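You operate a simulated robot arm through the tools that you are given. There is no shell and no other tool.

Carry out the task below with a simulated two-armed robot. There is one attempt and no reset: what you move stays moved.

Task
Put the steel box marked "return" from the top of the ice tank on the beige tray and the steel box marked "rinse" on the brown tray. Put one of the wide blue bottles from the right end of the ice tank top on the top of the homogeniser. Take the dark blue cloth and leave it on the top of the low platform. Fetch the white bend and set it on the top of the ice tank. Put one of the grey-cap bottles from the top of the homogeniser in the brown tub. Press the orange rinse button three times. Turn the blue panel dial to 40 L. Do these in any order. Set down upright: steel box, wide blue bottle.
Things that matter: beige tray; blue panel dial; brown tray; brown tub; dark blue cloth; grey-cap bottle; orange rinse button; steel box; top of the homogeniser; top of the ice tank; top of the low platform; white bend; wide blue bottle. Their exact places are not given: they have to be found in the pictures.

The check looks at the end state, three seconds after you hand in, the way a careful person would. Anything else that was tipped, shoved, dropped, spilled or broken makes it a failure. Lids that push on must go on centred and level and be pressed home; caps that screw on are set level and turned clockwise until they are tight. Flat cloth is picked up by pressing the open fingertips on it (5 to 10 N) and closing them slowly along it; thin cloth reads only 2 to 8 mm in the jaws.

Robot
Two 7-joint arms with three-finger grippers on one trunk, on a base that moves. Base frame: it is fixed to the floor where the robot stands at the start and does not move with it; the origin is under the middle of the robot, x ahead of it, y to its left, z up; the surface under the hand at the start is at about z = 697. Readings come in mm, degrees, newtons and seconds.
The left shoulder is at the start at [116, 126, 972], the right one opposite. With the tool pointing down near the work surface each hand reaches from about 420 to 880 mm from the robot's upright axis, wherever it stands, measured 20 degrees to its own side. Places, roughly: beige tray (22x15x3 cm) [600, 500, 700]; blue panel dial [4900, 1000, 1500]; brown tray (24x16x3 cm) [1000, 200, 700]; brown tub (20x15x9 cm) [1800, -400, 1100]; dark blue cloth (11x4x4 cm) [700, -800, 700]; grey-cap bottle (6x6x18 cm) [2000, -500, 1100]; orange rinse button [3300, 1700, 1100]; steel box [750, 250, 750]; top of the homogeniser [1700, -500, 1000]; top of the ice tank [700, 300, 700]; top of the low platform [-500, -3700, 100]; white bend (16x5x12 cm) [1500, -600, 1100]; wide blue bottle (7x7x15 cm) [700, -700, 800]. Payload 2.94 kg a hand.
The TCP of each hand is the grasp point between the finger pads, 30 mm short of the fingertips. In the tool frame z runs along the fingers and y along their closing line. The gripper opens to 128 mm; its body begins 93 mm behind the TCP.
Orientation is that of the tool frame in the base frame, as [roll, pitch, yaw] about the fixed x, y, z axes, in that order (R = Rz(yaw) Ry(pitch) Rx(roll)). With the fingers straight down and closing along the base's y, the tool's x points along the base's -x, its y along +y and its z along -z.

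Tools
- The arms move only by the tool jog_arm. It takes "left_commands", "right_commands" or both (then of equal length, played together; a hand with none holds still); each is a list of rows, each a list of 3 entries, a list of its own where there are three numbers: the finger opening in mm, from 0 to 128, then the shift along the tool's x, y, z in units of 50 mm (1.0 is 50 mm), then the turn, a rotation vector about the tool's x, y, z in units of 5 degrees (1.0 is 5 degrees). In form: [[jaw, [tx, ty, tz], [rx, ry, rz]], ...]. A call has 1 to 20 rows; each row shifts and turns the commanded pose from where the row before left it, along the tool's axes as they then stand. A call with a number of a shift or a turn outside -1 to 1 is refused whole. Each row takes 0.2 s and may step no farther than 50 mm and 8.6 degrees from the row before; otherwise, or with a gripper value out of range, the whole call is refused. Where a pose cannot be reached the arm comes as near as it can. A force on the tool above 40 N (or 10 N above the force at the start of the call, whichever is more), or a blocked arm, ends the call early, and 0.2 s more pass. The fingers move at their own pace (about 84.2 mm/s each) and stop on an object; they squeeze with about 20 N. The grip force told is the motor's: it shows also when the fingers shut on nothing. Time passes only in rows, and 0.2 s behind the last, so rows that do not move let the fingers close. The reply holds the time, the measured pose of the TCP, the force on the tool along the base axes, the opening and the grip force, in the units named above and with some noise, with the torque about the TCP (base axes, N m) and any sound that the robot's microphone picked up.
- Cameras (640 x 400 px; columns grow to the right, rows downward): "scene" is now at [250.4, -10.5, 1120.7]; the picture's right is [-0.00, -1.00, 0.00], its down [-0.72, 0.00, -0.69] and it looks along [0.69, -0.00, -0.72] (base axes); focal length 214 px, centre (320, 200). "left" rides on the left gripper at [69, 15, -120] in its tool frame; the picture's right is [-0.21, 0.98, 0.00], its down [-0.82, -0.18, -0.54] and it looks along [-0.53, -0.12, 0.84] (tool axes); focal length 251 px, centre (320, 200). "right" rides on the right gripper at [69, -15, -120] in its tool frame; the picture's right is [0.21, 0.98, 0.00], its down [-0.82, 0.18, -0.54] and it looks along [-0.53, 0.12, 0.84] (tool axes); focal length 251 px, centre (320, 200).
- grab_frame(camera): a new picture of that camera. The clock stands still meanwhile.
- slide_trunk(by): moves the trunk up (or, below 0, down) by that many mm; the arms and the scene camera ride with it, the base frame stays. It gives what a move gives, with no picture.
- roll_base(legs): drives the robot by 1 to 6 legs, each [ahead, left, turn to the left] in mm, mm and degrees, along the robot's own axes; the way and the turn of a leg run together, so that a leg with both is an arc; at most 1500 mm and 180 degrees a leg. The arms and the cameras ride along, it lands a little off, and it stops where it bumps. It gives what a move gives.
- turn_head(pan, tilt): turns the head with the scene camera to pan (to the left, within 80 degrees either way) and tilt (down, from -29 to 69), counted from straight ahead of the robot (the tilt from the chest, where the trunk bows). It gives what a move gives.
- pixel_to_xyz(camera, pixels): there is no depth. For up to 12 entries [column, row, z] of the newest picture of that camera ("zoom" is the newest enlarged one), the place [x, y] in the base frame at which the ray of that pixel passes the height z, good to about 3 mm, but the place of the scene camera against the robot may be out by one fixed shift of up to 18 mm in any direction. The clock stands still meanwhile.
- zoom(camera, box): a new picture of the part [left, top, right, bottom] of that camera's present view, enlarged. The clock stands still meanwhile.
- finish_job(): hands the job in; it is judged then, once.

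Open the grippers and draw the arms clear of the work before you hand the job in, unless the task says otherwise.

The tools are called after "Request:" by a JSON object that holds its "name" and its "arguments". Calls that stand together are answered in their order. jog_arm: Moves the arms, as the interface text tells. Its arguments: {"type":"object","properties":{"left_commands":{"type":"array","items":{"type":"array"}},"right_commands":{"type":"array","items":{"type":"array"}}},"required":[]} The other tools are called the same way: slide_trunk (by) moves the trunk up or down; roll_base (legs) drives the base; turn_head (pan, tilt) turns the head that bears the scene camera; grab_frame (camera) takes a picture; pixel_to_xyz (camera, pixels) gives the place at which the rays of pixels pass given heights; zoom (camera, box) takes an enlarged picture of a part of a camera's view; finish_job () hands the job in.

At the start:

```text
time_s: 0.0
left_ee_pos: [549.5, 186.2, 958.7]
left_ee_rot: [-180.0, -0.1, -180.0]
left_contact_force: [-0.6, 0.6, -0.3]
left_moment: [0.0, -0.03, 0.0]
left_gripper_width: 128.1
left_grip_force: 0.1
right_ee_pos: [465.4, -319.2, 986.8]
right_ee_rot: [-180.0, 0.0, -180.0]
right_contact_force: [0.1, 0.3, 0.4]
right_moment: [0.0, -0.02, 0.03]
right_gripper_width: 128.0
right_grip_force: 0.0
trunk travel left (down, up): [-187.0, 360.0]
robot x, y, heading: [0.4, -3.0, 0.0]
head pan, tilt (commanded): [-0.1, 46.0]
```

scene: 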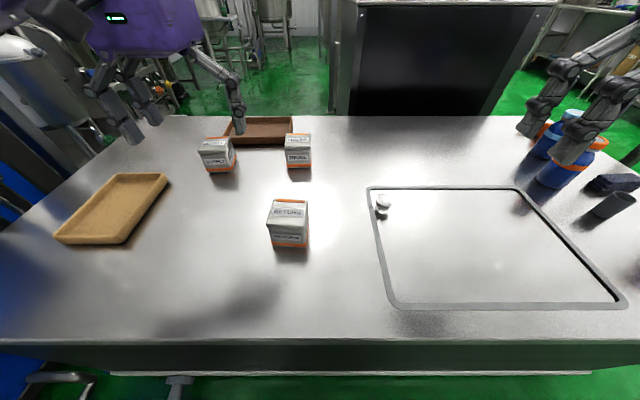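
right: 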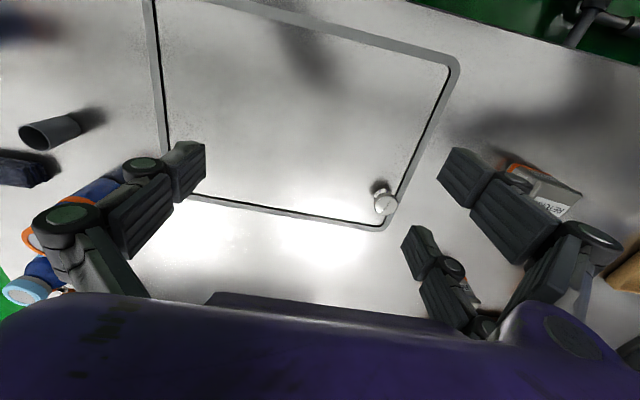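
left: 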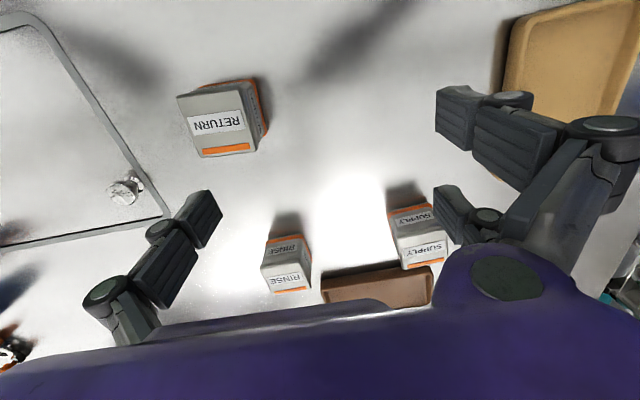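

The scene shows three boxes: one at (288,222) labelled RETURN, one at (298,150), one at (217,155). I'll zoom in on them to confirm labels.

Request:
{"name": "zoom", "arguments": {"camera": "scene", "box": [180, 100, 340, 260]}}

Request:
{"name": "zoom", "arguments": {"camera": "left", "box": [160, 60, 480, 310]}}

Request:
{"name": "zoom", "arguments": {"camera": "scene", "box": [480, 80, 640, 240]}}

```text
2.50 times, centred on (260, 180) of scene
```

zoom: 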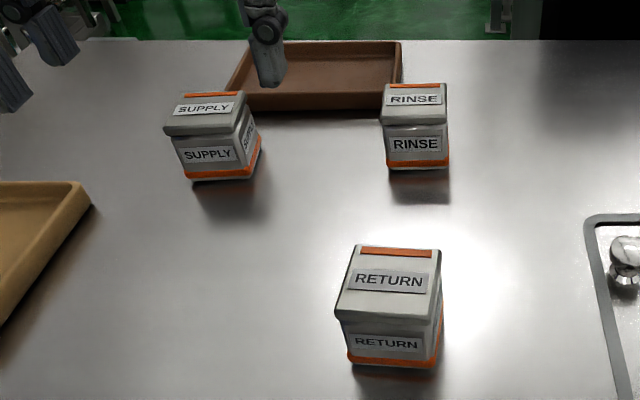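

```text
1.60 times, centred on (320, 185) of left
```

zoom: 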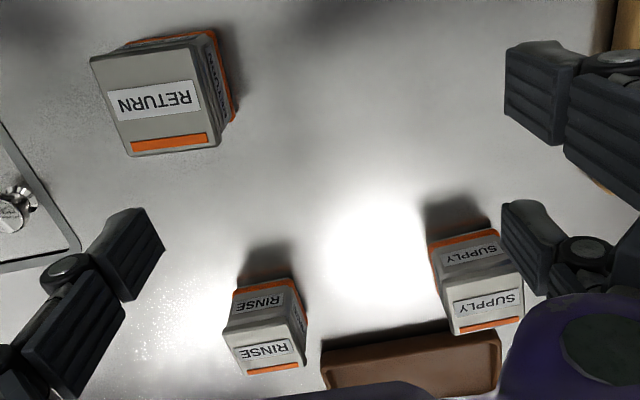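

```text
2.50 times, centred on (560, 160) of scene
```

zoom: 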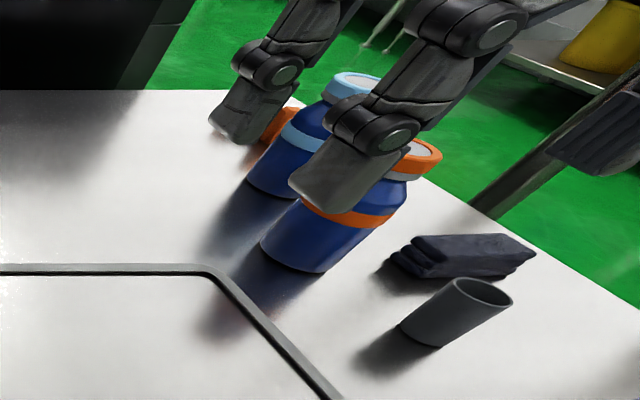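

Labels are clear: RETURN is the near box, RINSE the one right of the brown tray, SUPPLY on the left. I'll project key points at table height.

Request:
{"name": "pixel_to_xyz", "arguments": {"camera": "scene", "pixels": [[272, 245, 697], [306.5, 247, 697], [287, 168, 697], [311.5, 167, 697], [208.8, 172, 697], [320, 342, 697], [320, 116, 697], [120, 243, 697], [168, 175, 697], [54, 240, 697], [221, 142, 697], [290, 143, 697]]}}

Request:
{"name": "pixel_to_xyz", "arguments": {"camera": "left", "pixels": [[177, 97, 775], [245, 89, 775], [256, 152, 775], [202, 157, 775], [261, 268, 775], [300, 260, 775], [310, 288, 775], [273, 293, 775]]}}

Request:
{"name": "turn_head", "arguments": {"pan": 0, "tilt": 10}}

```text
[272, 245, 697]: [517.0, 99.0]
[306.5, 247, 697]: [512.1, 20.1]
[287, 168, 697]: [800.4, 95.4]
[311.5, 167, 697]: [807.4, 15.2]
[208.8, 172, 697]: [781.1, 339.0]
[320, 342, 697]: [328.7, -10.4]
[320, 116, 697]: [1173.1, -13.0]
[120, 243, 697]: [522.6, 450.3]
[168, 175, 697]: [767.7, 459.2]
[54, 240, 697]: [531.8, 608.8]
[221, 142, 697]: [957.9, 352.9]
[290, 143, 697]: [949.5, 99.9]
```

```text
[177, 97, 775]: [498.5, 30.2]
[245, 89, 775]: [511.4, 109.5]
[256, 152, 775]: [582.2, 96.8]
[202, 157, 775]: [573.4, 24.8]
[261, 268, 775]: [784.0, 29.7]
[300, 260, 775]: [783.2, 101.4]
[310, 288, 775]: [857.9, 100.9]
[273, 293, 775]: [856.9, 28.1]
```

```text
time_s: 1.0
left_ee_pos: [549.8, 186.0, 958.6]
left_ee_rot: [-179.9, 0.1, 180.0]
left_contact_force: [0.6, 0.4, -0.6]
left_moment: [-0.01, 0.01, 0.03]
left_gripper_width: 128.0
left_grip_force: 0.0
right_ee_pos: [464.9, -318.8, 987.6]
right_ee_rot: [179.9, 0.1, -180.0]
right_contact_force: [-1.0, 0.5, 0.2]
right_moment: [0.01, -0.03, 0.0]
right_gripper_width: 128.0
right_grip_force: 0.1
trunk travel left (down, up): [-187.0, 360.0]
robot x, y, heading: [0.7, -1.7, 0.0]
head pan, tilt (commanded): [0.0, 10.0]
```

The table spans x≈330 to 1170; the boxes are about 75 mm wide. I look around now with the head level.

Request:
{"name": "grab_frame", "arguments": {"camera": "scene"}}

```text
taken
```

scene: 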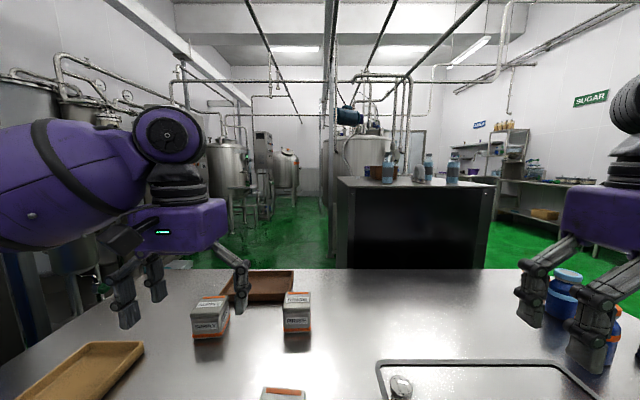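

The homogeniser with bottles on it is just behind the ice tank. Next I look around with panned views to map the room, and look down at the gap to the table.

Request:
{"name": "zoom", "arguments": {"camera": "scene", "box": [320, 90, 520, 215]}}

Request:
{"name": "turn_head", "arguments": {"pan": 0, "tilt": 69}}

Request:
{"name": "grab_frame", "arguments": {"camera": "scene"}}

```text
3.20 times, centred on (420, 152) of scene
```

zoom: 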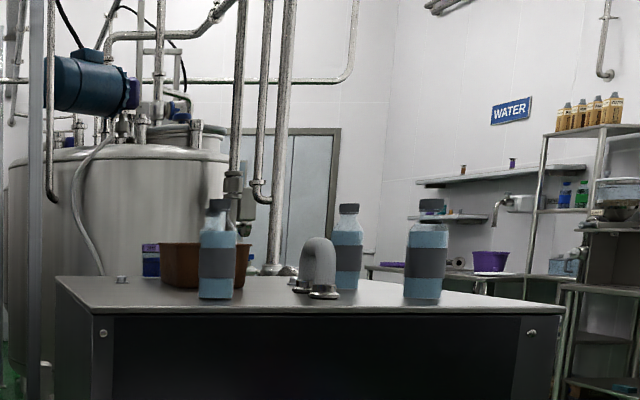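

```text
time_s: 2.3
left_ee_pos: [548.6, 187.6, 958.0]
left_ee_rot: [-180.0, -0.2, -179.9]
left_contact_force: [-0.5, -0.1, 0.9]
left_moment: [-0.01, -0.01, 0.01]
left_gripper_width: 127.9
left_grip_force: 0.1
right_ee_pos: [463.7, -320.0, 987.8]
right_ee_rot: [180.0, 0.0, -179.9]
right_contact_force: [-0.9, -0.4, -0.2]
right_moment: [-0.01, -0.01, -0.03]
right_gripper_width: 128.0
right_grip_force: 0.1
trunk travel left (down, up): [-187.0, 360.0]
robot x, y, heading: [-3.7, -3.3, 0.0]
head pan, tilt (commanded): [0.0, 68.8]
```

```text
taken
```

scene: 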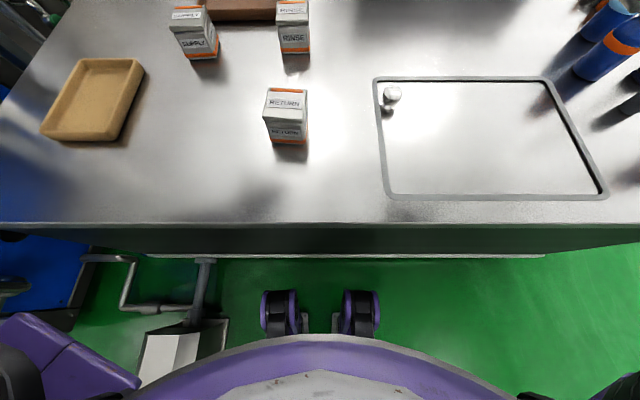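

I see the caster fronts at about rows 290–335 and the tank foot at row 257, plus a pedal left at (180,350). I project those.

Request:
{"name": "pixel_to_xyz", "arguments": {"camera": "scene", "pixels": [[278, 292, 60], [360, 292, 60], [320, 257, 0], [320, 228, 697], [200, 262, 100], [120, 305, 100], [145, 385, 50], [225, 320, 50], [320, 335, 100], [60, 330, 50]]}}

Request:
{"name": "turn_head", "arguments": {"pan": 60, "tilt": 40}}

Request:
{"name": "grab_frame", "arguments": {"camera": "scene"}}

Request:
{"name": "turn_head", "arguments": {"pan": -60, "tilt": 40}}

Request:
{"name": "grab_frame", "arguments": {"camera": "scene"}}

```text
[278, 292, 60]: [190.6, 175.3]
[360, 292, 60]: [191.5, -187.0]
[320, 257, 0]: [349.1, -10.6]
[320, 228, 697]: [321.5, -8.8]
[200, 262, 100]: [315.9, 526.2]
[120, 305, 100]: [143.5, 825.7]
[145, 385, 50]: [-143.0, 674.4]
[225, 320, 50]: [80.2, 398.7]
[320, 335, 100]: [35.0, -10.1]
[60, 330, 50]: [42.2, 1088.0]
```

```text
time_s: 3.6
left_ee_pos: [549.1, 186.1, 958.4]
left_ee_rot: [-179.9, 0.0, -180.0]
left_contact_force: [-0.3, -0.1, 0.1]
left_moment: [-0.03, -0.02, -0.01]
left_gripper_width: 127.9
left_grip_force: 0.1
right_ee_pos: [464.7, -319.5, 988.1]
right_ee_rot: [-180.0, 0.0, 180.0]
right_contact_force: [0.3, -0.7, -0.3]
right_moment: [0.02, -0.01, 0.01]
right_gripper_width: 128.2
right_grip_force: 0.0
trunk travel left (down, up): [-187.0, 360.0]
robot x, y, heading: [0.6, 0.1, -0.2]
head pan, tilt (commanded): [60.0, 40.0]
```

```text
taken
```

scene: 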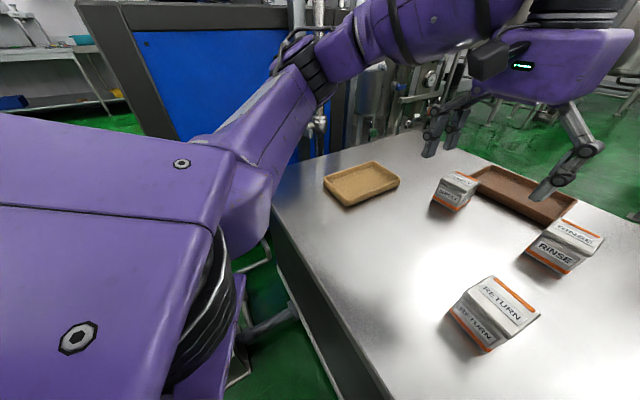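

```text
time_s: 5.6
left_ee_pos: [549.1, 186.1, 958.1]
left_ee_rot: [180.0, 0.0, 180.0]
left_contact_force: [-0.3, 0.1, -0.8]
left_moment: [0.02, -0.02, 0.04]
left_gripper_width: 127.9
left_grip_force: 0.0
right_ee_pos: [464.6, -318.4, 987.3]
right_ee_rot: [180.0, 0.1, 180.0]
right_contact_force: [0.1, -0.3, 0.4]
right_moment: [-0.02, 0.01, 0.02]
right_gripper_width: 128.1
right_grip_force: 0.1
trunk travel left (down, up): [-187.0, 360.0]
robot x, y, heading: [-0.1, -0.8, -0.1]
head pan, tilt (commanded): [-60.0, 40.0]
```

```text
taken
```

scene: 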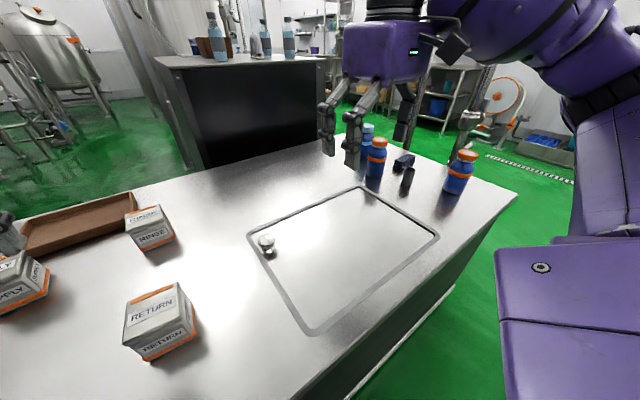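

The right end of the tank shows bottles near (366,150), (377,160), (460,172), the folded cloth (403,162) and a grey cup (407,180). I zoom there.

Request:
{"name": "zoom", "arguments": {"camera": "scene", "box": [330, 100, 520, 220]}}

Request:
{"name": "zoom", "arguments": {"camera": "scene", "box": [150, 0, 340, 120]}}

Request:
{"name": "zoom", "arguments": {"camera": "right", "box": [0, 80, 200, 320]}}

```text
3.33 times, centred on (425, 160) of scene
```

zoom: 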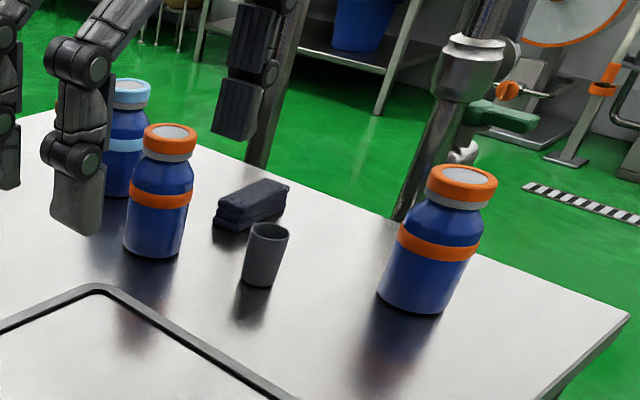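

```text
3.33 times, centred on (245, 60) of scene
```

zoom: 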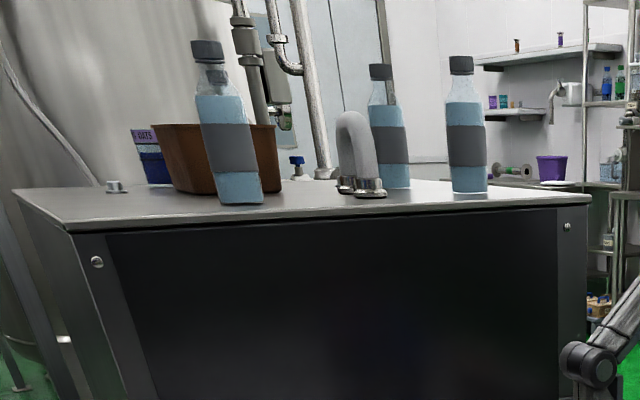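

```text
1.67 times, centred on (100, 200) of right
```

zoom: 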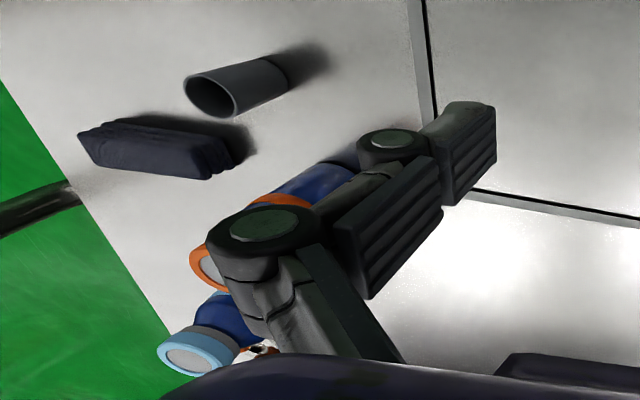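

The lid of each box covers about its top 20 mm, so I must grip the body. I look at the left hand and boxes closely from the scene camera.

Request:
{"name": "turn_head", "arguments": {"pan": 15, "tilt": 35}}

Request:
{"name": "grab_frame", "arguments": {"camera": "scene"}}

Request:
{"name": "zoom", "arguments": {"camera": "scene", "box": [150, 60, 400, 216]}}

```text
time_s: 7.1
left_ee_pos: [550.1, 186.9, 958.7]
left_ee_rot: [180.0, -0.1, -179.9]
left_contact_force: [-0.3, 0.8, 0.3]
left_moment: [0.0, -0.02, -0.02]
left_gripper_width: 128.2
left_grip_force: 0.0
right_ee_pos: [464.6, -318.5, 987.9]
right_ee_rot: [-180.0, 0.1, 179.9]
right_contact_force: [-0.7, -0.9, 0.0]
right_moment: [-0.01, 0.0, 0.04]
right_gripper_width: 127.8
right_grip_force: 0.0
trunk travel left (down, up): [-187.0, 360.0]
robot x, y, heading: [0.0, 0.9, -0.1]
head pan, tilt (commanded): [15.0, 35.0]
```

```text
taken
```

scene: 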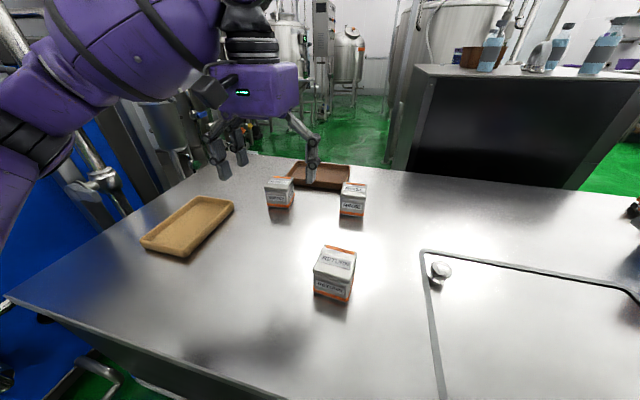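

```text
2.56 times, centred on (275, 138) of scene
```

zoom: 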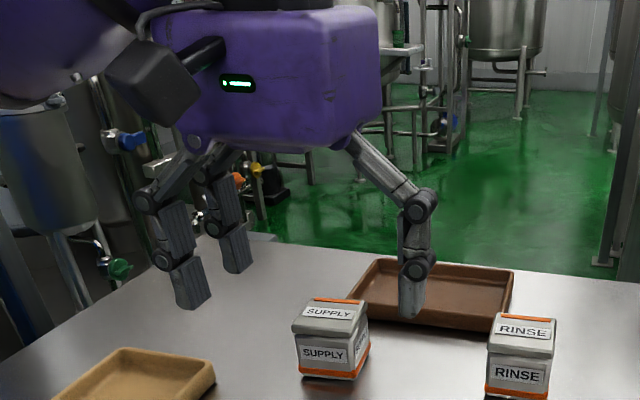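

The left hand has one finger on the −y side and two on +y, 70 mm apart. I move it above the RETURN box (≈545, 63) and turn it about 7° to match the box.

Request:
{"name": "jog_arm", "arguments": {"left_commands": [[128, [0.02, -0.62, 0.5], [0, 0, 0.35]], [128, [0.02, -0.62, 0.5], [0, 0, 0.35]], [128, [0.02, -0.61, 0.5], [0, 0, 0.35]], [128, [0.02, -0.61, 0.47], [0, 0, 0.35]], [128, [0, 0, 0], [0, 0, 0]]]}}

Request:
{"name": "grab_frame", "arguments": {"camera": "left"}}

```text
time_s: 8.3
left_ee_pos: [541.5, 65.0, 861.1]
left_ee_rot: [-180.0, 0.0, 173.0]
left_contact_force: [0.4, 0.2, -0.3]
left_moment: [-0.04, -0.01, 0.04]
left_gripper_width: 128.1
left_grip_force: 0.0
right_ee_pos: [463.9, -318.3, 987.5]
right_ee_rot: [180.0, -0.1, 179.9]
right_contact_force: [-0.6, -0.8, 0.0]
right_moment: [-0.02, -0.04, -0.03]
right_gripper_width: 128.1
right_grip_force: 0.0
trunk travel left (down, up): [-187.0, 360.0]
robot x, y, heading: [1.9, 0.5, -0.2]
head pan, tilt (commanded): [15.0, 35.0]
```

```text
taken
```

left: 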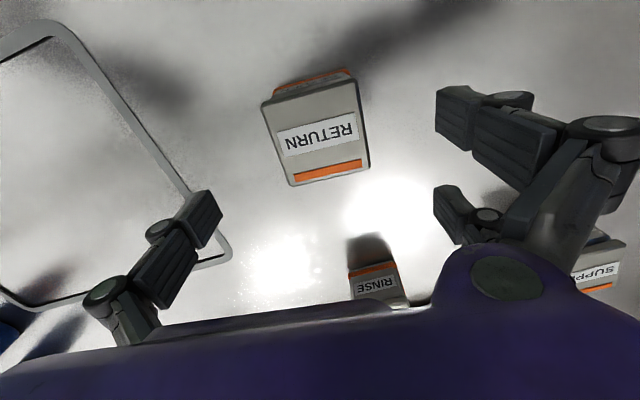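

The RETURN lid corners are at (262,102), (357,80), (369,165), (292,186). I project them at two heights to fix the centre and yaw.

Request:
{"name": "pixel_to_xyz", "arguments": {"camera": "left", "pixels": [[262, 102, 775], [357, 80, 775], [369, 165, 775], [292, 186, 775], [262, 102, 765], [357, 80, 765], [369, 165, 765], [292, 186, 765], [274, 89, 697], [354, 69, 697]]}}

```text
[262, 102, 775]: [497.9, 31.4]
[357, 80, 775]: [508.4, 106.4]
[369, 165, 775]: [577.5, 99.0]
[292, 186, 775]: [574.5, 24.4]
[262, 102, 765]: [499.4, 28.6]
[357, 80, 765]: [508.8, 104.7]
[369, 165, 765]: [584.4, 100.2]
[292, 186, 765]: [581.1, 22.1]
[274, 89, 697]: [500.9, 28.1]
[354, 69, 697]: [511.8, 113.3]
```

The box centre is at about (540, 65) with yaw −6°, under the hand. I descend to TCP z≈733 and close on the body.

Request:
{"name": "jog_arm", "arguments": {"left_commands": [[128, [0, 0, 0.64], [0, 0, 0]], [128, [0, 0, 0.64], [0, 0, 0]], [128, [0, 0, 0.64], [0, 0, 0]], [128, [0, 0, 0.62], [0, 0, 0]], [128, [0, 0, 0], [0, 0, 0]], [70, [0, 0, 0], [0, 0, 0]], [60, [0, 0, 0], [0, 0, 0]], [60, [0, 0, 0], [0, 0, 0]]]}}

Request:
{"name": "grab_frame", "arguments": {"camera": "scene"}}

```text
time_s: 10.1
left_ee_pos: [540.1, 64.2, 734.2]
left_ee_rot: [179.9, 0.1, 172.9]
left_contact_force: [0.9, 0.7, 1.6]
left_moment: [-0.08, 0.04, 0.02]
left_gripper_width: 74.9
left_grip_force: 19.7
right_ee_pos: [464.0, -319.9, 988.6]
right_ee_rot: [-179.9, 0.0, -179.9]
right_contact_force: [-0.3, 1.0, 0.0]
right_moment: [0.0, 0.04, 0.02]
right_gripper_width: 128.1
right_grip_force: 0.0
trunk travel left (down, up): [-187.0, 360.0]
robot x, y, heading: [2.0, -1.0, 0.2]
head pan, tilt (commanded): [15.0, 35.0]
```

```text
taken
```

scene: 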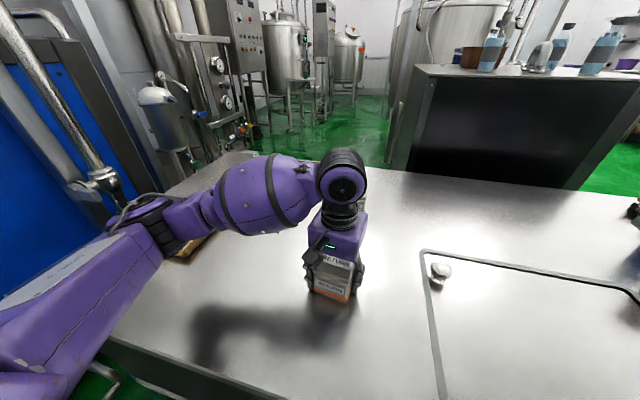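

The jaws hold at 74.9 mm with 19.7 N. I lift 80 mm and check that the box came whole.

Request:
{"name": "jog_arm", "arguments": {"left_commands": [[60, [0, 0, -0.4], [0, 0, 0]], [60, [0, 0, -0.6], [0, 0, 0]], [60, [0, 0, -0.6], [0, 0, 0]], [60, [0, 0, 0], [0, 0, 0]]]}}

Request:
{"name": "grab_frame", "arguments": {"camera": "left"}}

Request:
{"name": "zoom", "arguments": {"camera": "scene", "box": [240, 140, 440, 320]}}

```text
time_s: 11.1
left_ee_pos: [538.5, 65.0, 813.2]
left_ee_rot: [-180.0, 0.0, 173.0]
left_contact_force: [-0.1, 0.3, -3.5]
left_moment: [0.01, 0.01, 0.04]
left_gripper_width: 74.7
left_grip_force: 19.8
right_ee_pos: [464.6, -319.5, 987.7]
right_ee_rot: [180.0, 0.0, -179.9]
right_contact_force: [0.3, -0.2, -0.4]
right_moment: [-0.02, 0.02, -0.01]
right_gripper_width: 128.1
right_grip_force: 0.1
trunk travel left (down, up): [-187.0, 360.0]
robot x, y, heading: [1.4, 0.0, -0.2]
head pan, tilt (commanded): [15.0, 35.0]
```

```text
taken
```

left: 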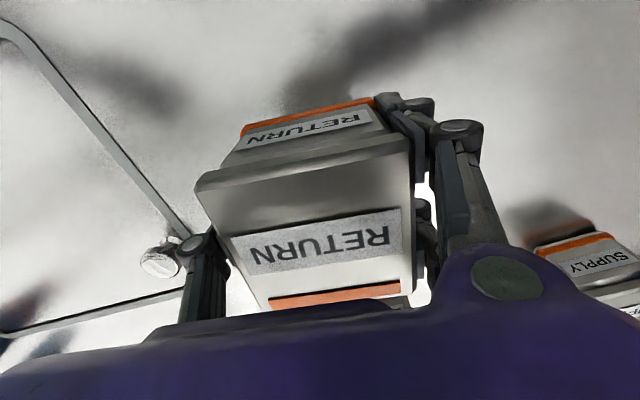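

```text
2.22 times, centred on (340, 230) of scene
```

zoom: 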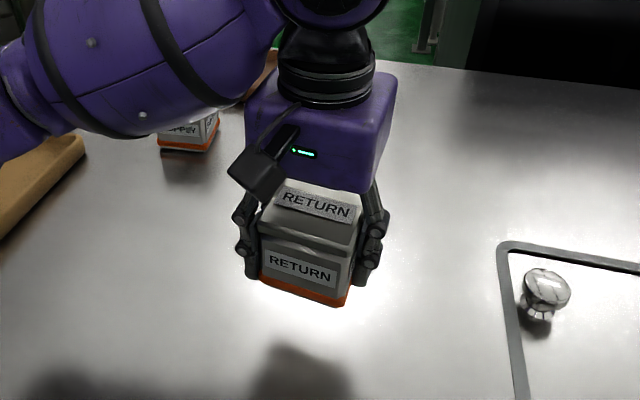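

The box hangs whole and level (3.5 N). I carry it towards the beige tray around (645, 530), keeping it 75 mm above the table.

Request:
{"name": "jog_arm", "arguments": {"left_commands": [[60, [-0.1, 0.95, -0.2], [0, 0, 0]], [60, [-0.1, 0.95, 0], [0, 0, 0]], [60, [-0.1, 0.95, 0], [0, 0, 0]], [60, [-0.1, 0.95, 0], [0, 0, 0]], [60, [-0.1, 0.95, 0], [0, 0, 0]], [60, [-0.1, 0.95, 0], [0, 0, 0]], [60, [-0.1, 0.95, 0], [0, 0, 0]], [60, [-0.1, 0.95, 0], [0, 0, 0]], [60, [-0.1, 0.95, 0], [0, 0, 0]], [60, [-0.1, 0.95, 0], [0, 0, 0]], [60, [0, 0, 0], [0, 0, 0]]]}}

Request:
{"name": "grab_frame", "arguments": {"camera": "left"}}

Request:
{"name": "turn_head", "arguments": {"pan": 35, "tilt": 40}}

Request:
{"name": "grab_frame", "arguments": {"camera": "scene"}}

```text
time_s: 13.5
left_ee_pos: [646.8, 530.5, 821.0]
left_ee_rot: [-180.0, 0.0, 172.9]
left_contact_force: [-0.5, 0.3, -3.7]
left_moment: [0.02, 0.0, -0.01]
left_gripper_width: 74.7
left_grip_force: 20.2
right_ee_pos: [463.8, -319.2, 987.8]
right_ee_rot: [180.0, 0.1, -180.0]
right_contact_force: [0.1, 0.0, 0.9]
right_moment: [0.01, 0.0, 0.0]
right_gripper_width: 128.0
right_grip_force: 0.0
trunk travel left (down, up): [-187.0, 360.0]
robot x, y, heading: [1.7, -0.9, 0.2]
head pan, tilt (commanded): [15.0, 35.0]
```

```text
taken
```

left: 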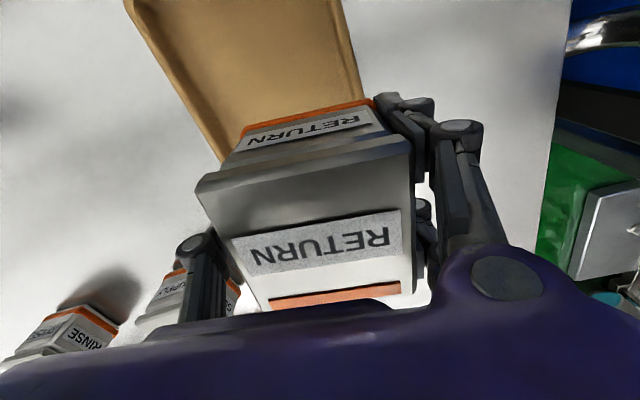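

```text
time_s: 14.3
left_ee_pos: [648.1, 529.6, 823.4]
left_ee_rot: [-180.0, 0.0, 173.0]
left_contact_force: [0.0, -0.1, -3.7]
left_moment: [0.01, 0.02, 0.01]
left_gripper_width: 74.9
left_grip_force: 20.2
right_ee_pos: [464.8, -318.0, 987.0]
right_ee_rot: [179.9, 0.0, -180.0]
right_contact_force: [-0.1, -0.1, 0.9]
right_moment: [0.01, -0.02, -0.03]
right_gripper_width: 128.1
right_grip_force: 0.0
trunk travel left (down, up): [-187.0, 360.0]
robot x, y, heading: [-3.4, 3.3, -0.1]
head pan, tilt (commanded): [35.0, 40.0]
```

```text
taken
```

scene: 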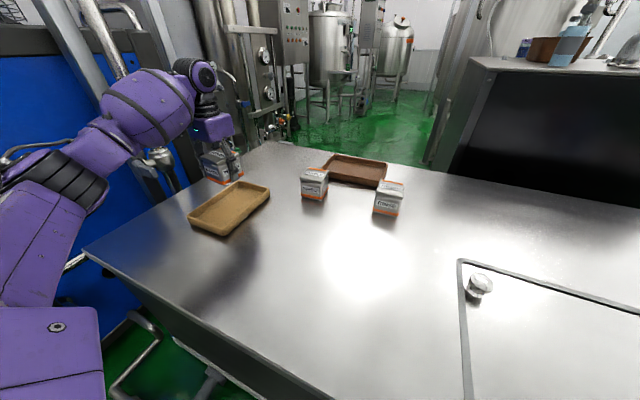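

The box is near the tray but appears beyond it; I zoom on the tray to find its corners accurately.

Request:
{"name": "zoom", "arguments": {"camera": "scene", "box": [170, 130, 330, 250]}}

```text
3.33 times, centred on (250, 190) of scene
```

zoom: 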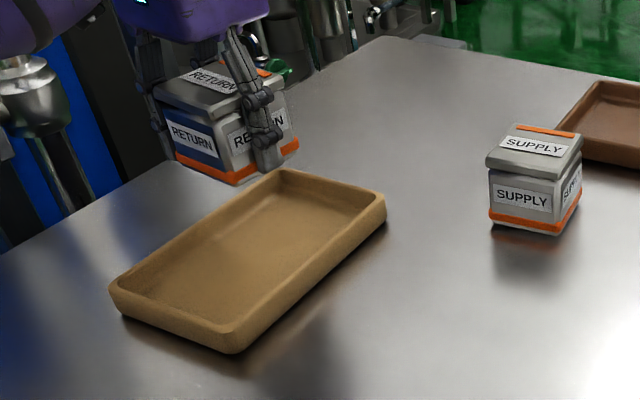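

Tray rim corners in the zoom are (110,290), (235,338), (385,200), (283,170); base corners (122,315), (235,353), (385,218). I project those.

Request:
{"name": "pixel_to_xyz", "arguments": {"camera": "zoom", "pixels": [[110, 288, 727], [235, 336, 727], [385, 198, 727], [283, 170, 727], [122, 315, 697], [235, 353, 697], [385, 220, 697], [490, 220, 697], [560, 235, 697], [582, 200, 697]]}}

Request:
{"name": "pixel_to_xyz", "arguments": {"camera": "left", "pixels": [[219, 161, 697], [130, 8, 727], [340, 0, 727], [362, 98, 697], [225, 150, 727]]}}

```text
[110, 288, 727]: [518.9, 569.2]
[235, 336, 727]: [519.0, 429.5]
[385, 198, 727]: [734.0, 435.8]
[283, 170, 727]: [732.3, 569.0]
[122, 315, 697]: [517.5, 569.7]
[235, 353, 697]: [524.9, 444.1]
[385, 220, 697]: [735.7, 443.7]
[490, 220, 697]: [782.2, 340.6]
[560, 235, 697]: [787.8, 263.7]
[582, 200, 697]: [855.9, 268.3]
```

```text
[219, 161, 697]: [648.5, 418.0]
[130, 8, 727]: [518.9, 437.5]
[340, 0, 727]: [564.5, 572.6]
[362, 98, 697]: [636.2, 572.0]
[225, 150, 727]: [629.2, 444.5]
```

The tray centre is about (626, 505). I rotate the hand by +97° (tool z negative) so the fingers close along the tray's long side.

Request:
{"name": "jog_arm", "arguments": {"left_commands": [[60, [0, 0, 0], [0, 0, -0.97]], [60, [0, 0, 0], [0, 0, -0.97]], [60, [0, 0, 0], [0, 0, -0.97]], [60, [0, 0, 0], [0, 0, -0.97]], [60, [0, 0, 0], [0, 0, -0.97]], [60, [0, 0, 0], [0, 0, -0.97]], [60, [0, 0, 0], [0, 0, -0.97]], [60, [0, 0, 0], [0, 0, -0.97]], [60, [0, 0, 0], [0, 0, -0.97]], [60, [0, 0, 0], [0, 0, -0.97]], [60, [0, 0, 0], [0, 0, -0.97]], [60, [0, 0, 0], [0, 0, -0.97]], [60, [0, 0, 0], [0, 0, -0.97]], [60, [0, 0, 0], [0, 0, -0.97]], [60, [0, 0, 0], [0, 0, -0.97]], [60, [0, 0, 0], [0, 0, -0.97]], [60, [0, 0, 0], [0, 0, -0.97]], [60, [0, 0, 0], [0, 0, -0.97]], [60, [0, 0, 0], [0, 0, -0.97]], [60, [0, 0, 0], [0, 0, -0.97]]]}}

Request:
{"name": "grab_frame", "arguments": {"camera": "left"}}

Request:
{"name": "grab_frame", "arguments": {"camera": "scene"}}

```text
time_s: 18.5
left_ee_pos: [647.7, 530.2, 822.8]
left_ee_rot: [180.0, 0.0, -89.9]
left_contact_force: [-0.2, 0.2, -3.5]
left_moment: [-0.02, -0.03, -0.02]
left_gripper_width: 74.8
left_grip_force: 19.9
right_ee_pos: [465.2, -318.0, 987.9]
right_ee_rot: [-180.0, -0.1, -180.0]
right_contact_force: [-0.6, -0.1, -0.7]
right_moment: [0.01, 0.02, 0.0]
right_gripper_width: 128.2
right_grip_force: 0.1
trunk travel left (down, up): [-187.0, 360.0]
robot x, y, heading: [0.4, 3.5, -0.1]
head pan, tilt (commanded): [35.0, 40.0]
```

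```text
taken
```

left: 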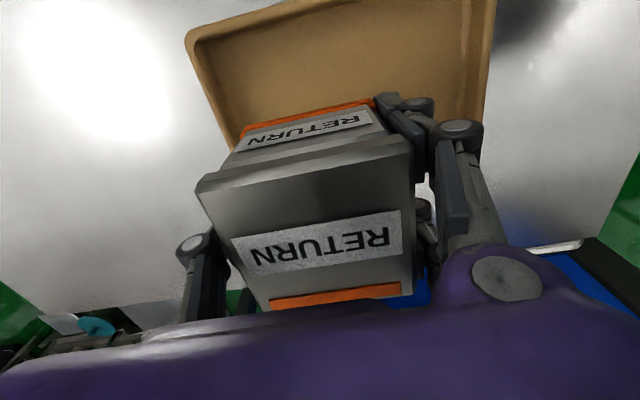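

```text
taken
```

scene: 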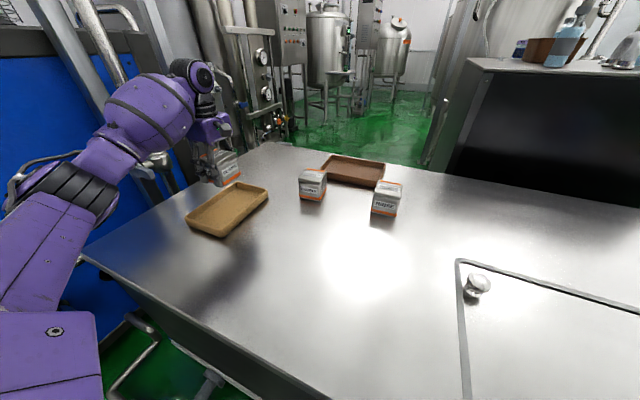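

The rotation succeeded; the tray's side rims are visible at (187,38)-(228,140) and (495,5)-(480,120). I project them to refine the tray position.

Request:
{"name": "pixel_to_xyz", "arguments": {"camera": "left", "pixels": [[187, 38, 727], [228, 135, 727], [495, 5, 727], [483, 110, 727], [300, 0, 727]]}}

```text
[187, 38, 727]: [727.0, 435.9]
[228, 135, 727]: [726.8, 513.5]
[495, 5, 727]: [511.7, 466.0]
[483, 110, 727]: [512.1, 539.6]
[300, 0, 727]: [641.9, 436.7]
```

Tray centre is about (620, 504). I shift there and descend to TCP z≈752, then feel for the floor.

Request:
{"name": "jog_arm", "arguments": {"left_commands": [[60, [0.52, 0.56, 0], [0, 0, 0]], [60, [0, 0, 0.5], [0, 0, 0]], [60, [0, 0, 0.5], [0, 0, 0]], [60, [0, 0, 0.4], [0, 0, 0]], [60, [0, 0, 0], [0, 0, 0]]]}}

Request:
{"name": "zoom", "arguments": {"camera": "scene", "box": [170, 130, 330, 250]}}

```text
time_s: 19.7
left_ee_pos: [619.3, 505.2, 752.8]
left_ee_rot: [-180.0, 0.1, -90.0]
left_contact_force: [-0.2, -0.4, -3.1]
left_moment: [0.0, -0.02, -0.02]
left_gripper_width: 74.9
left_grip_force: 20.4
right_ee_pos: [465.1, -319.7, 987.7]
right_ee_rot: [180.0, 0.0, 180.0]
right_contact_force: [-0.5, -0.2, 0.3]
right_moment: [-0.01, -0.01, 0.01]
right_gripper_width: 127.9
right_grip_force: 0.0
trunk travel left (down, up): [-187.0, 360.0]
robot x, y, heading: [1.0, 3.8, 0.1]
head pan, tilt (commanded): [35.0, 40.0]
```

```text
3.33 times, centred on (250, 190) of scene
```

zoom: 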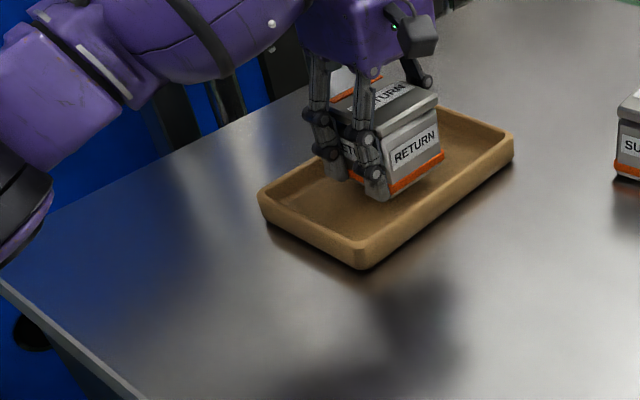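

The view has shifted relative to the earlier zoom; I take a full frame to understand before lowering.

Request:
{"name": "grab_frame", "arguments": {"camera": "scene"}}

Request:
{"name": "grab_frame", "arguments": {"camera": "left"}}

```text
taken
```

scene: 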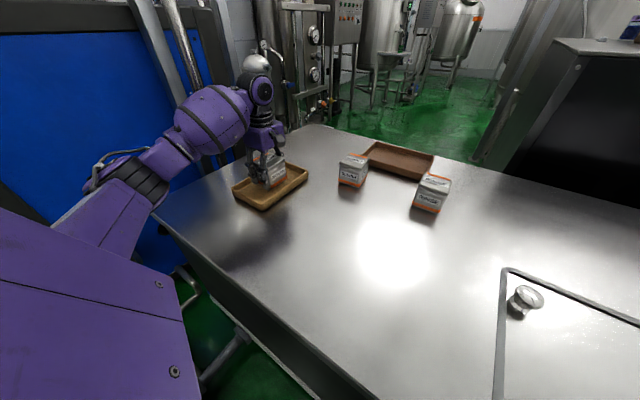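

```text
taken
```

left: 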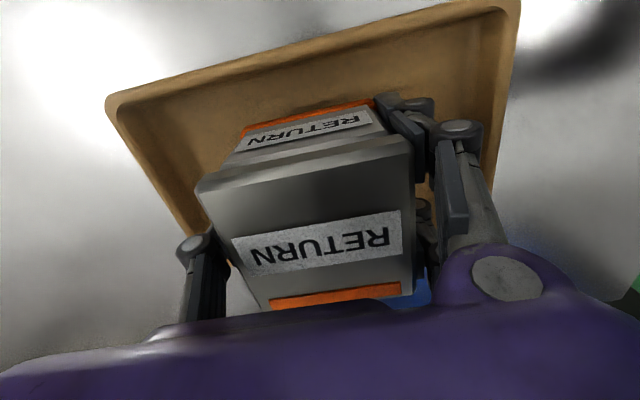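

The head simply finished turning late; the box hangs over the tray centre. I lower in small steps to feel the floor.

Request:
{"name": "jog_arm", "arguments": {"left_commands": [[60, [0, 0, 0.1], [0, 0, 0]], [60, [0, 0, 0.06], [0, 0, 0]], [60, [0, 0, 0], [0, 0, 0]]]}}

```text
time_s: 20.5
left_ee_pos: [619.9, 504.6, 744.1]
left_ee_rot: [-180.0, 0.0, -90.0]
left_contact_force: [-0.8, -0.4, -3.1]
left_moment: [0.01, 0.01, 0.0]
left_gripper_width: 74.6
left_grip_force: 20.1
right_ee_pos: [464.5, -320.5, 988.2]
right_ee_rot: [-179.9, 0.0, 179.9]
right_contact_force: [0.7, -0.1, -1.0]
right_moment: [-0.02, -0.02, -0.01]
right_gripper_width: 127.9
right_grip_force: 0.0
trunk travel left (down, up): [-187.0, 360.0]
robot x, y, heading: [-2.5, 1.8, -0.1]
head pan, tilt (commanded): [35.0, 40.0]
```

No contact yet at z=744 (force −3.1 N, just the weight). I step down a few millimetres more.

Request:
{"name": "jog_arm", "arguments": {"left_commands": [[60, [0, 0, 0.04], [0, 0, 0]], [60, [0, 0, 0], [0, 0, 0]]]}}

Request:
{"name": "jog_arm", "arguments": {"left_commands": [[60, [0, 0, 0.03], [0, 0, 0]], [60, [0, 0, 0], [0, 0, 0]]]}}

```text
time_s: 21.1
left_ee_pos: [620.1, 503.5, 742.5]
left_ee_rot: [-179.9, 0.0, -90.0]
left_contact_force: [-1.3, 0.2, -2.7]
left_moment: [0.01, 0.0, 0.02]
left_gripper_width: 74.6
left_grip_force: 20.0
right_ee_pos: [463.8, -318.5, 986.7]
right_ee_rot: [179.9, 0.1, -180.0]
right_contact_force: [-0.3, -0.2, 0.3]
right_moment: [-0.02, 0.01, 0.01]
right_gripper_width: 127.8
right_grip_force: 0.1
trunk travel left (down, up): [-187.0, 360.0]
robot x, y, heading: [-2.6, -0.1, -0.2]
head pan, tilt (commanded): [35.0, 40.0]
```

```text
time_s: 21.7
left_ee_pos: [620.4, 504.8, 740.5]
left_ee_rot: [180.0, -0.1, -90.0]
left_contact_force: [0.4, 0.5, -2.4]
left_moment: [0.03, -0.02, -0.02]
left_gripper_width: 74.5
left_grip_force: 20.0
right_ee_pos: [464.3, -319.1, 986.6]
right_ee_rot: [180.0, 0.0, 180.0]
right_contact_force: [0.3, 0.0, -0.1]
right_moment: [0.03, 0.0, 0.0]
right_gripper_width: 128.2
right_grip_force: 0.0
trunk travel left (down, up): [-187.0, 360.0]
robot x, y, heading: [0.8, -0.2, 0.3]
head pan, tilt (commanded): [35.0, 40.0]
```

Still only the weight reads; I continue in 2 mm steps.

Request:
{"name": "jog_arm", "arguments": {"left_commands": [[60, [0, 0, 0.04], [0, 0, 0]], [60, [0, 0, 0], [0, 0, 0]]]}}

Request:
{"name": "jog_arm", "arguments": {"left_commands": [[60, [0, 0, 0.03], [0, 0, 0]], [60, [0, 0, 0], [0, 0, 0]]]}}

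```text
time_s: 22.3
left_ee_pos: [619.0, 504.7, 741.4]
left_ee_rot: [-179.9, -0.1, -90.0]
left_contact_force: [2.9, 2.9, 7.8]
left_moment: [0.01, 0.16, -0.04]
left_gripper_width: 75.0
left_grip_force: 20.0
right_ee_pos: [464.6, -318.7, 988.4]
right_ee_rot: [179.9, 0.0, -180.0]
right_contact_force: [0.7, -0.4, 0.2]
right_moment: [0.01, -0.02, 0.05]
right_gripper_width: 128.0
right_grip_force: 0.0
trunk travel left (down, up): [-187.0, 360.0]
robot x, y, heading: [-1.8, 0.5, 0.0]
head pan, tilt (commanded): [35.0, 40.0]
```

```text
time_s: 22.9
left_ee_pos: [618.9, 503.0, 739.9]
left_ee_rot: [-179.7, 0.1, -90.0]
left_contact_force: [5.1, 1.9, 13.4]
left_moment: [0.09, -0.24, 0.02]
left_gripper_width: 74.9
left_grip_force: 20.2
right_ee_pos: [463.5, -319.5, 988.4]
right_ee_rot: [179.9, 0.1, 180.0]
right_contact_force: [-0.7, -0.4, 0.5]
right_moment: [-0.01, 0.0, -0.01]
right_gripper_width: 127.8
right_grip_force: 0.0
trunk travel left (down, up): [-187.0, 360.0]
robot x, y, heading: [2.0, -1.7, 0.1]
head pan, tilt (commanded): [35.0, 40.0]
```

Contact with the tray floor at 13 N. I open the fingers and lift straight up.

Request:
{"name": "jog_arm", "arguments": {"left_commands": [[90, [0, 0, -0.03], [0, 0, 0]], [110, [0, 0, 0], [0, 0, 0]], [110, [0, 0, 0], [0, 0, 0]], [110, [0, 0, -0.4], [0, 0, 0]], [110, [0, 0, -0.8], [0, 0, 0]], [110, [0, 0, -0.9], [0, 0, 0]], [110, [0, 0, -0.9], [0, 0, 0]], [110, [0, 0, 0], [0, 0, 0]]]}}

Request:
{"name": "zoom", "arguments": {"camera": "scene", "box": [210, 110, 370, 230]}}

Request:
{"name": "grab_frame", "arguments": {"camera": "left"}}

```text
time_s: 24.7
left_ee_pos: [617.1, 505.0, 889.7]
left_ee_rot: [180.0, 0.0, -90.0]
left_contact_force: [-0.1, 0.4, 0.0]
left_moment: [-0.01, 0.05, -0.01]
left_gripper_width: 109.8
left_grip_force: 0.0
right_ee_pos: [465.0, -318.1, 987.8]
right_ee_rot: [-180.0, 0.1, -180.0]
right_contact_force: [0.8, -0.6, -0.1]
right_moment: [0.02, -0.02, 0.03]
right_gripper_width: 128.3
right_grip_force: 0.0
trunk travel left (down, up): [-187.0, 360.0]
robot x, y, heading: [1.6, 0.1, -0.1]
head pan, tilt (commanded): [35.0, 40.0]
```

```text
3.33 times, centred on (290, 170) of scene
```

zoom: 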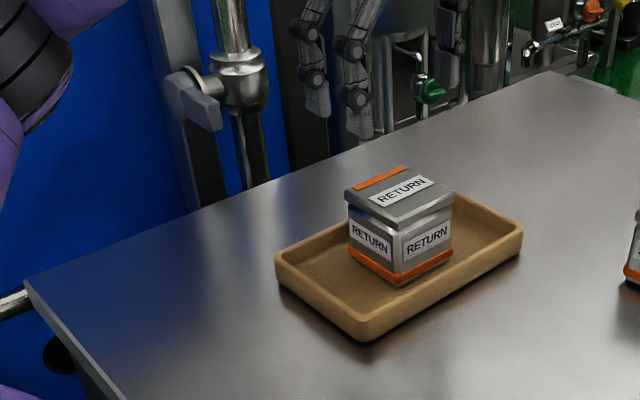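

```text
taken
```

left: 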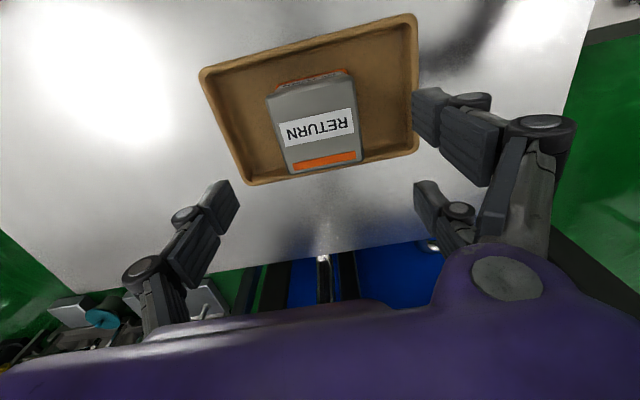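

The RETURN box stands upright in the beige tray. I bring the left hand back, rotating it to its original heading, and clear the view.

Request:
{"name": "jog_arm", "arguments": {"left_commands": [[110, [0.35, 0, -0.1], [0, 0, 1]], [110, [0.35, 0, -0.1], [0, 0, 1]], [110, [0.35, 0, -0.1], [0, 0, 1]], [110, [0.35, 0, -0.1], [0, 0, 1]], [110, [0.35, 0, -0.1], [0, 0, 1]], [110, [0.3, 0.1, 0], [0, 0, 1]], [110, [0.3, 0.1, 0], [0, 0, 1]], [110, [0.3, 0.1, 0], [0, 0, 1]], [110, [0.2, -0.1, 0], [0, 0, 1]], [110, [0.2, -0.2, 0], [0, 0, 1]], [110, [0.2, -0.3, 0], [0, 0, 1]], [110, [0, -0.3, 0], [0, 0, 1]], [110, [0, -0.3, 0], [0, 0, 1]], [110, [0, -0.3, 0], [0, 0, 1]], [110, [0, -0.3, 0], [0, 0, 1]], [110, [0, -0.3, 0], [0, 0, 1]], [110, [0, -0.3, 0], [0, 0, 1]], [110, [0, -0.3, 0], [0, 0, 1]], [110, [0, 0, 0], [0, 0, 0]]]}}

Request:
{"name": "turn_head", "arguments": {"pan": 45, "tilt": 69}}

Request:
{"name": "grab_frame", "arguments": {"camera": "scene"}}

```text
time_s: 28.7
left_ee_pos: [604.5, 247.4, 916.0]
left_ee_rot: [-180.0, 0.2, 180.0]
left_contact_force: [-0.3, 0.7, -0.3]
left_moment: [0.0, 0.01, 0.05]
left_gripper_width: 110.1
left_grip_force: 0.1
right_ee_pos: [464.4, -319.4, 988.1]
right_ee_rot: [180.0, 0.0, -180.0]
right_contact_force: [0.3, 0.0, 0.4]
right_moment: [0.02, 0.03, 0.01]
right_gripper_width: 128.0
right_grip_force: 0.0
trunk travel left (down, up): [-187.0, 360.0]
robot x, y, heading: [3.2, 0.4, 0.3]
head pan, tilt (commanded): [35.0, 40.0]
```

```text
time_s: 29.6
left_ee_pos: [604.4, 247.1, 917.5]
left_ee_rot: [180.0, 0.3, -180.0]
left_contact_force: [-0.9, 0.2, -0.2]
left_moment: [0.0, -0.02, 0.02]
left_gripper_width: 110.1
left_grip_force: 0.1
right_ee_pos: [464.0, -319.4, 987.1]
right_ee_rot: [180.0, 0.0, 180.0]
right_contact_force: [-0.1, 0.7, 0.1]
right_moment: [0.01, 0.01, -0.03]
right_gripper_width: 127.9
right_grip_force: 0.1
trunk travel left (down, up): [-187.0, 360.0]
robot x, y, heading: [-2.0, -0.5, -0.1]
head pan, tilt (commanded): [45.0, 68.8]
```

```text
taken
```

scene: 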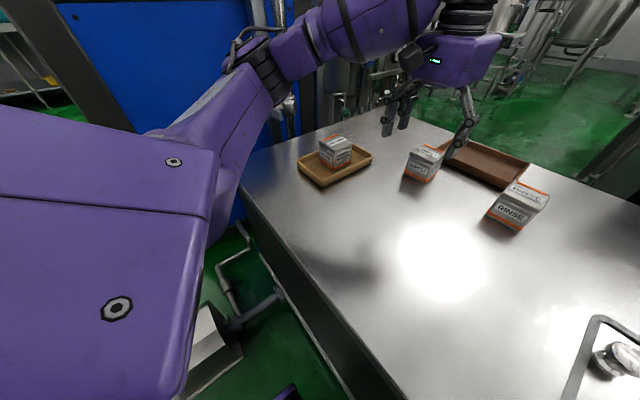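

The head hadn't finished turning; I wait a moment with idle rows and look again.

Request:
{"name": "jog_arm", "arguments": {"left_commands": [[110, [0, 0, 0], [0, 0, 0]], [110, [0, 0, 0], [0, 0, 0]], [110, [0, 0, 0], [0, 0, 0]], [110, [0, 0, 0], [0, 0, 0]]]}}

Request:
{"name": "grab_frame", "arguments": {"camera": "scene"}}

```text
time_s: 30.6
left_ee_pos: [605.6, 246.4, 918.1]
left_ee_rot: [-179.9, 0.1, -180.0]
left_contact_force: [0.3, 0.1, -0.9]
left_moment: [0.02, -0.04, 0.0]
left_gripper_width: 110.1
left_grip_force: 0.0
right_ee_pos: [465.8, -318.9, 987.8]
right_ee_rot: [-179.9, 0.0, -180.0]
right_contact_force: [0.0, -0.4, -1.0]
right_moment: [0.0, 0.02, 0.0]
right_gripper_width: 128.3
right_grip_force: 0.1
trunk travel left (down, up): [-187.0, 360.0]
robot x, y, heading: [-1.8, 0.4, 0.0]
head pan, tilt (commanded): [45.0, 68.8]
```

```text
taken
```

scene: 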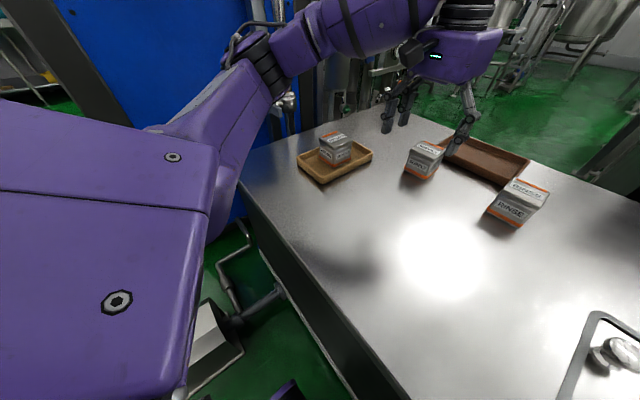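

The view did not tilt further. I re-command the head to look straight down ahead-left and check.

Request:
{"name": "turn_head", "arguments": {"pan": 30, "tilt": 69}}

Request:
{"name": "grab_frame", "arguments": {"camera": "scene"}}

```text
time_s: 31.4
left_ee_pos: [605.5, 246.2, 916.7]
left_ee_rot: [179.9, 0.3, -180.0]
left_contact_force: [-0.4, 0.0, 0.2]
left_moment: [0.02, 0.0, -0.01]
left_gripper_width: 109.8
left_grip_force: 0.0
right_ee_pos: [463.9, -319.2, 986.9]
right_ee_rot: [180.0, -0.1, 180.0]
right_contact_force: [0.0, 1.0, -0.1]
right_moment: [0.02, 0.06, 0.01]
right_gripper_width: 128.0
right_grip_force: 0.0
trunk travel left (down, up): [-187.0, 360.0]
robot x, y, heading: [0.2, 3.0, 0.1]
head pan, tilt (commanded): [30.0, 68.8]
```

```text
taken
```

scene: 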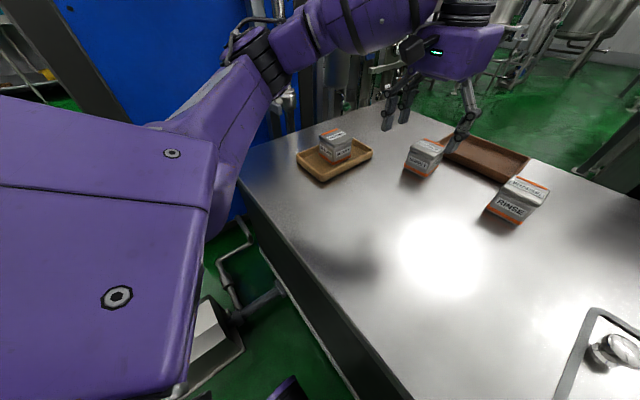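

The head did not move at all. I command it to straight ahead to test whether it is stuck.

Request:
{"name": "turn_head", "arguments": {"pan": 0, "tilt": 40}}

Request:
{"name": "grab_frame", "arguments": {"camera": "scene"}}

```text
time_s: 32.4
left_ee_pos: [603.8, 247.2, 914.4]
left_ee_rot: [180.0, -0.2, -180.0]
left_contact_force: [-0.2, -0.8, 0.2]
left_moment: [0.0, 0.04, 0.01]
left_gripper_width: 109.7
left_grip_force: 0.0
right_ee_pos: [464.4, -317.9, 986.6]
right_ee_rot: [-179.9, 0.0, -180.0]
right_contact_force: [0.1, -0.6, 0.6]
right_moment: [-0.03, 0.01, 0.04]
right_gripper_width: 128.1
right_grip_force: 0.1
trunk travel left (down, up): [-187.0, 360.0]
robot x, y, heading: [2.2, 3.4, 0.1]
head pan, tilt (commanded): [0.0, 40.0]
```

```text
taken
```

scene: 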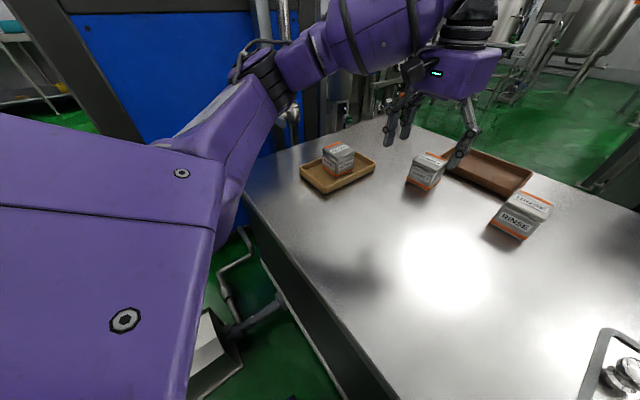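

It moved only slightly. I wait two seconds and grab another frame to see whether the head is lagging.

Request:
{"name": "jog_arm", "arguments": {"left_commands": [[110, [0, 0, 0], [0, 0, 0]], [110, [0, 0, 0], [0, 0, 0]], [110, [0, 0, 0], [0, 0, 0]], [110, [0, 0, 0], [0, 0, 0]], [110, [0, 0, 0], [0, 0, 0]], [110, [0, 0, 0], [0, 0, 0]], [110, [0, 0, 0], [0, 0, 0]], [110, [0, 0, 0], [0, 0, 0]], [110, [0, 0, 0], [0, 0, 0]], [110, [0, 0, 0], [0, 0, 0]]]}}

Request:
{"name": "grab_frame", "arguments": {"camera": "scene"}}

```text
time_s: 34.5
left_ee_pos: [604.7, 246.4, 915.5]
left_ee_rot: [-179.9, 0.0, 179.9]
left_contact_force: [0.5, 0.3, -0.7]
left_moment: [0.0, -0.01, 0.0]
left_gripper_width: 110.1
left_grip_force: 0.0
right_ee_pos: [464.6, -319.5, 987.7]
right_ee_rot: [180.0, 0.0, -180.0]
right_contact_force: [0.0, 0.4, 0.1]
right_moment: [0.03, -0.03, 0.0]
right_gripper_width: 127.8
right_grip_force: 0.0
trunk travel left (down, up): [-187.0, 360.0]
robot x, y, heading: [-4.3, -0.6, -0.2]
head pan, tilt (commanded): [0.0, 40.0]
```

```text
taken
```

scene: 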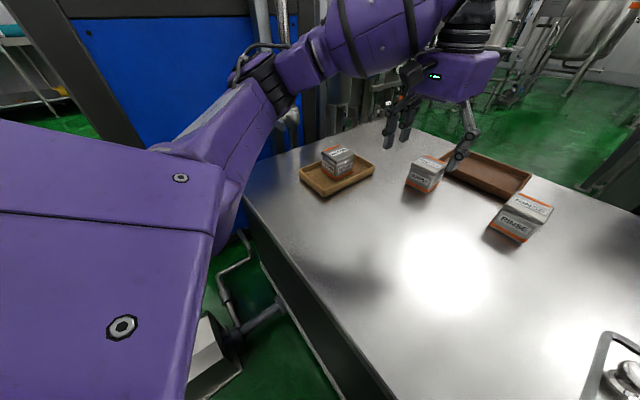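

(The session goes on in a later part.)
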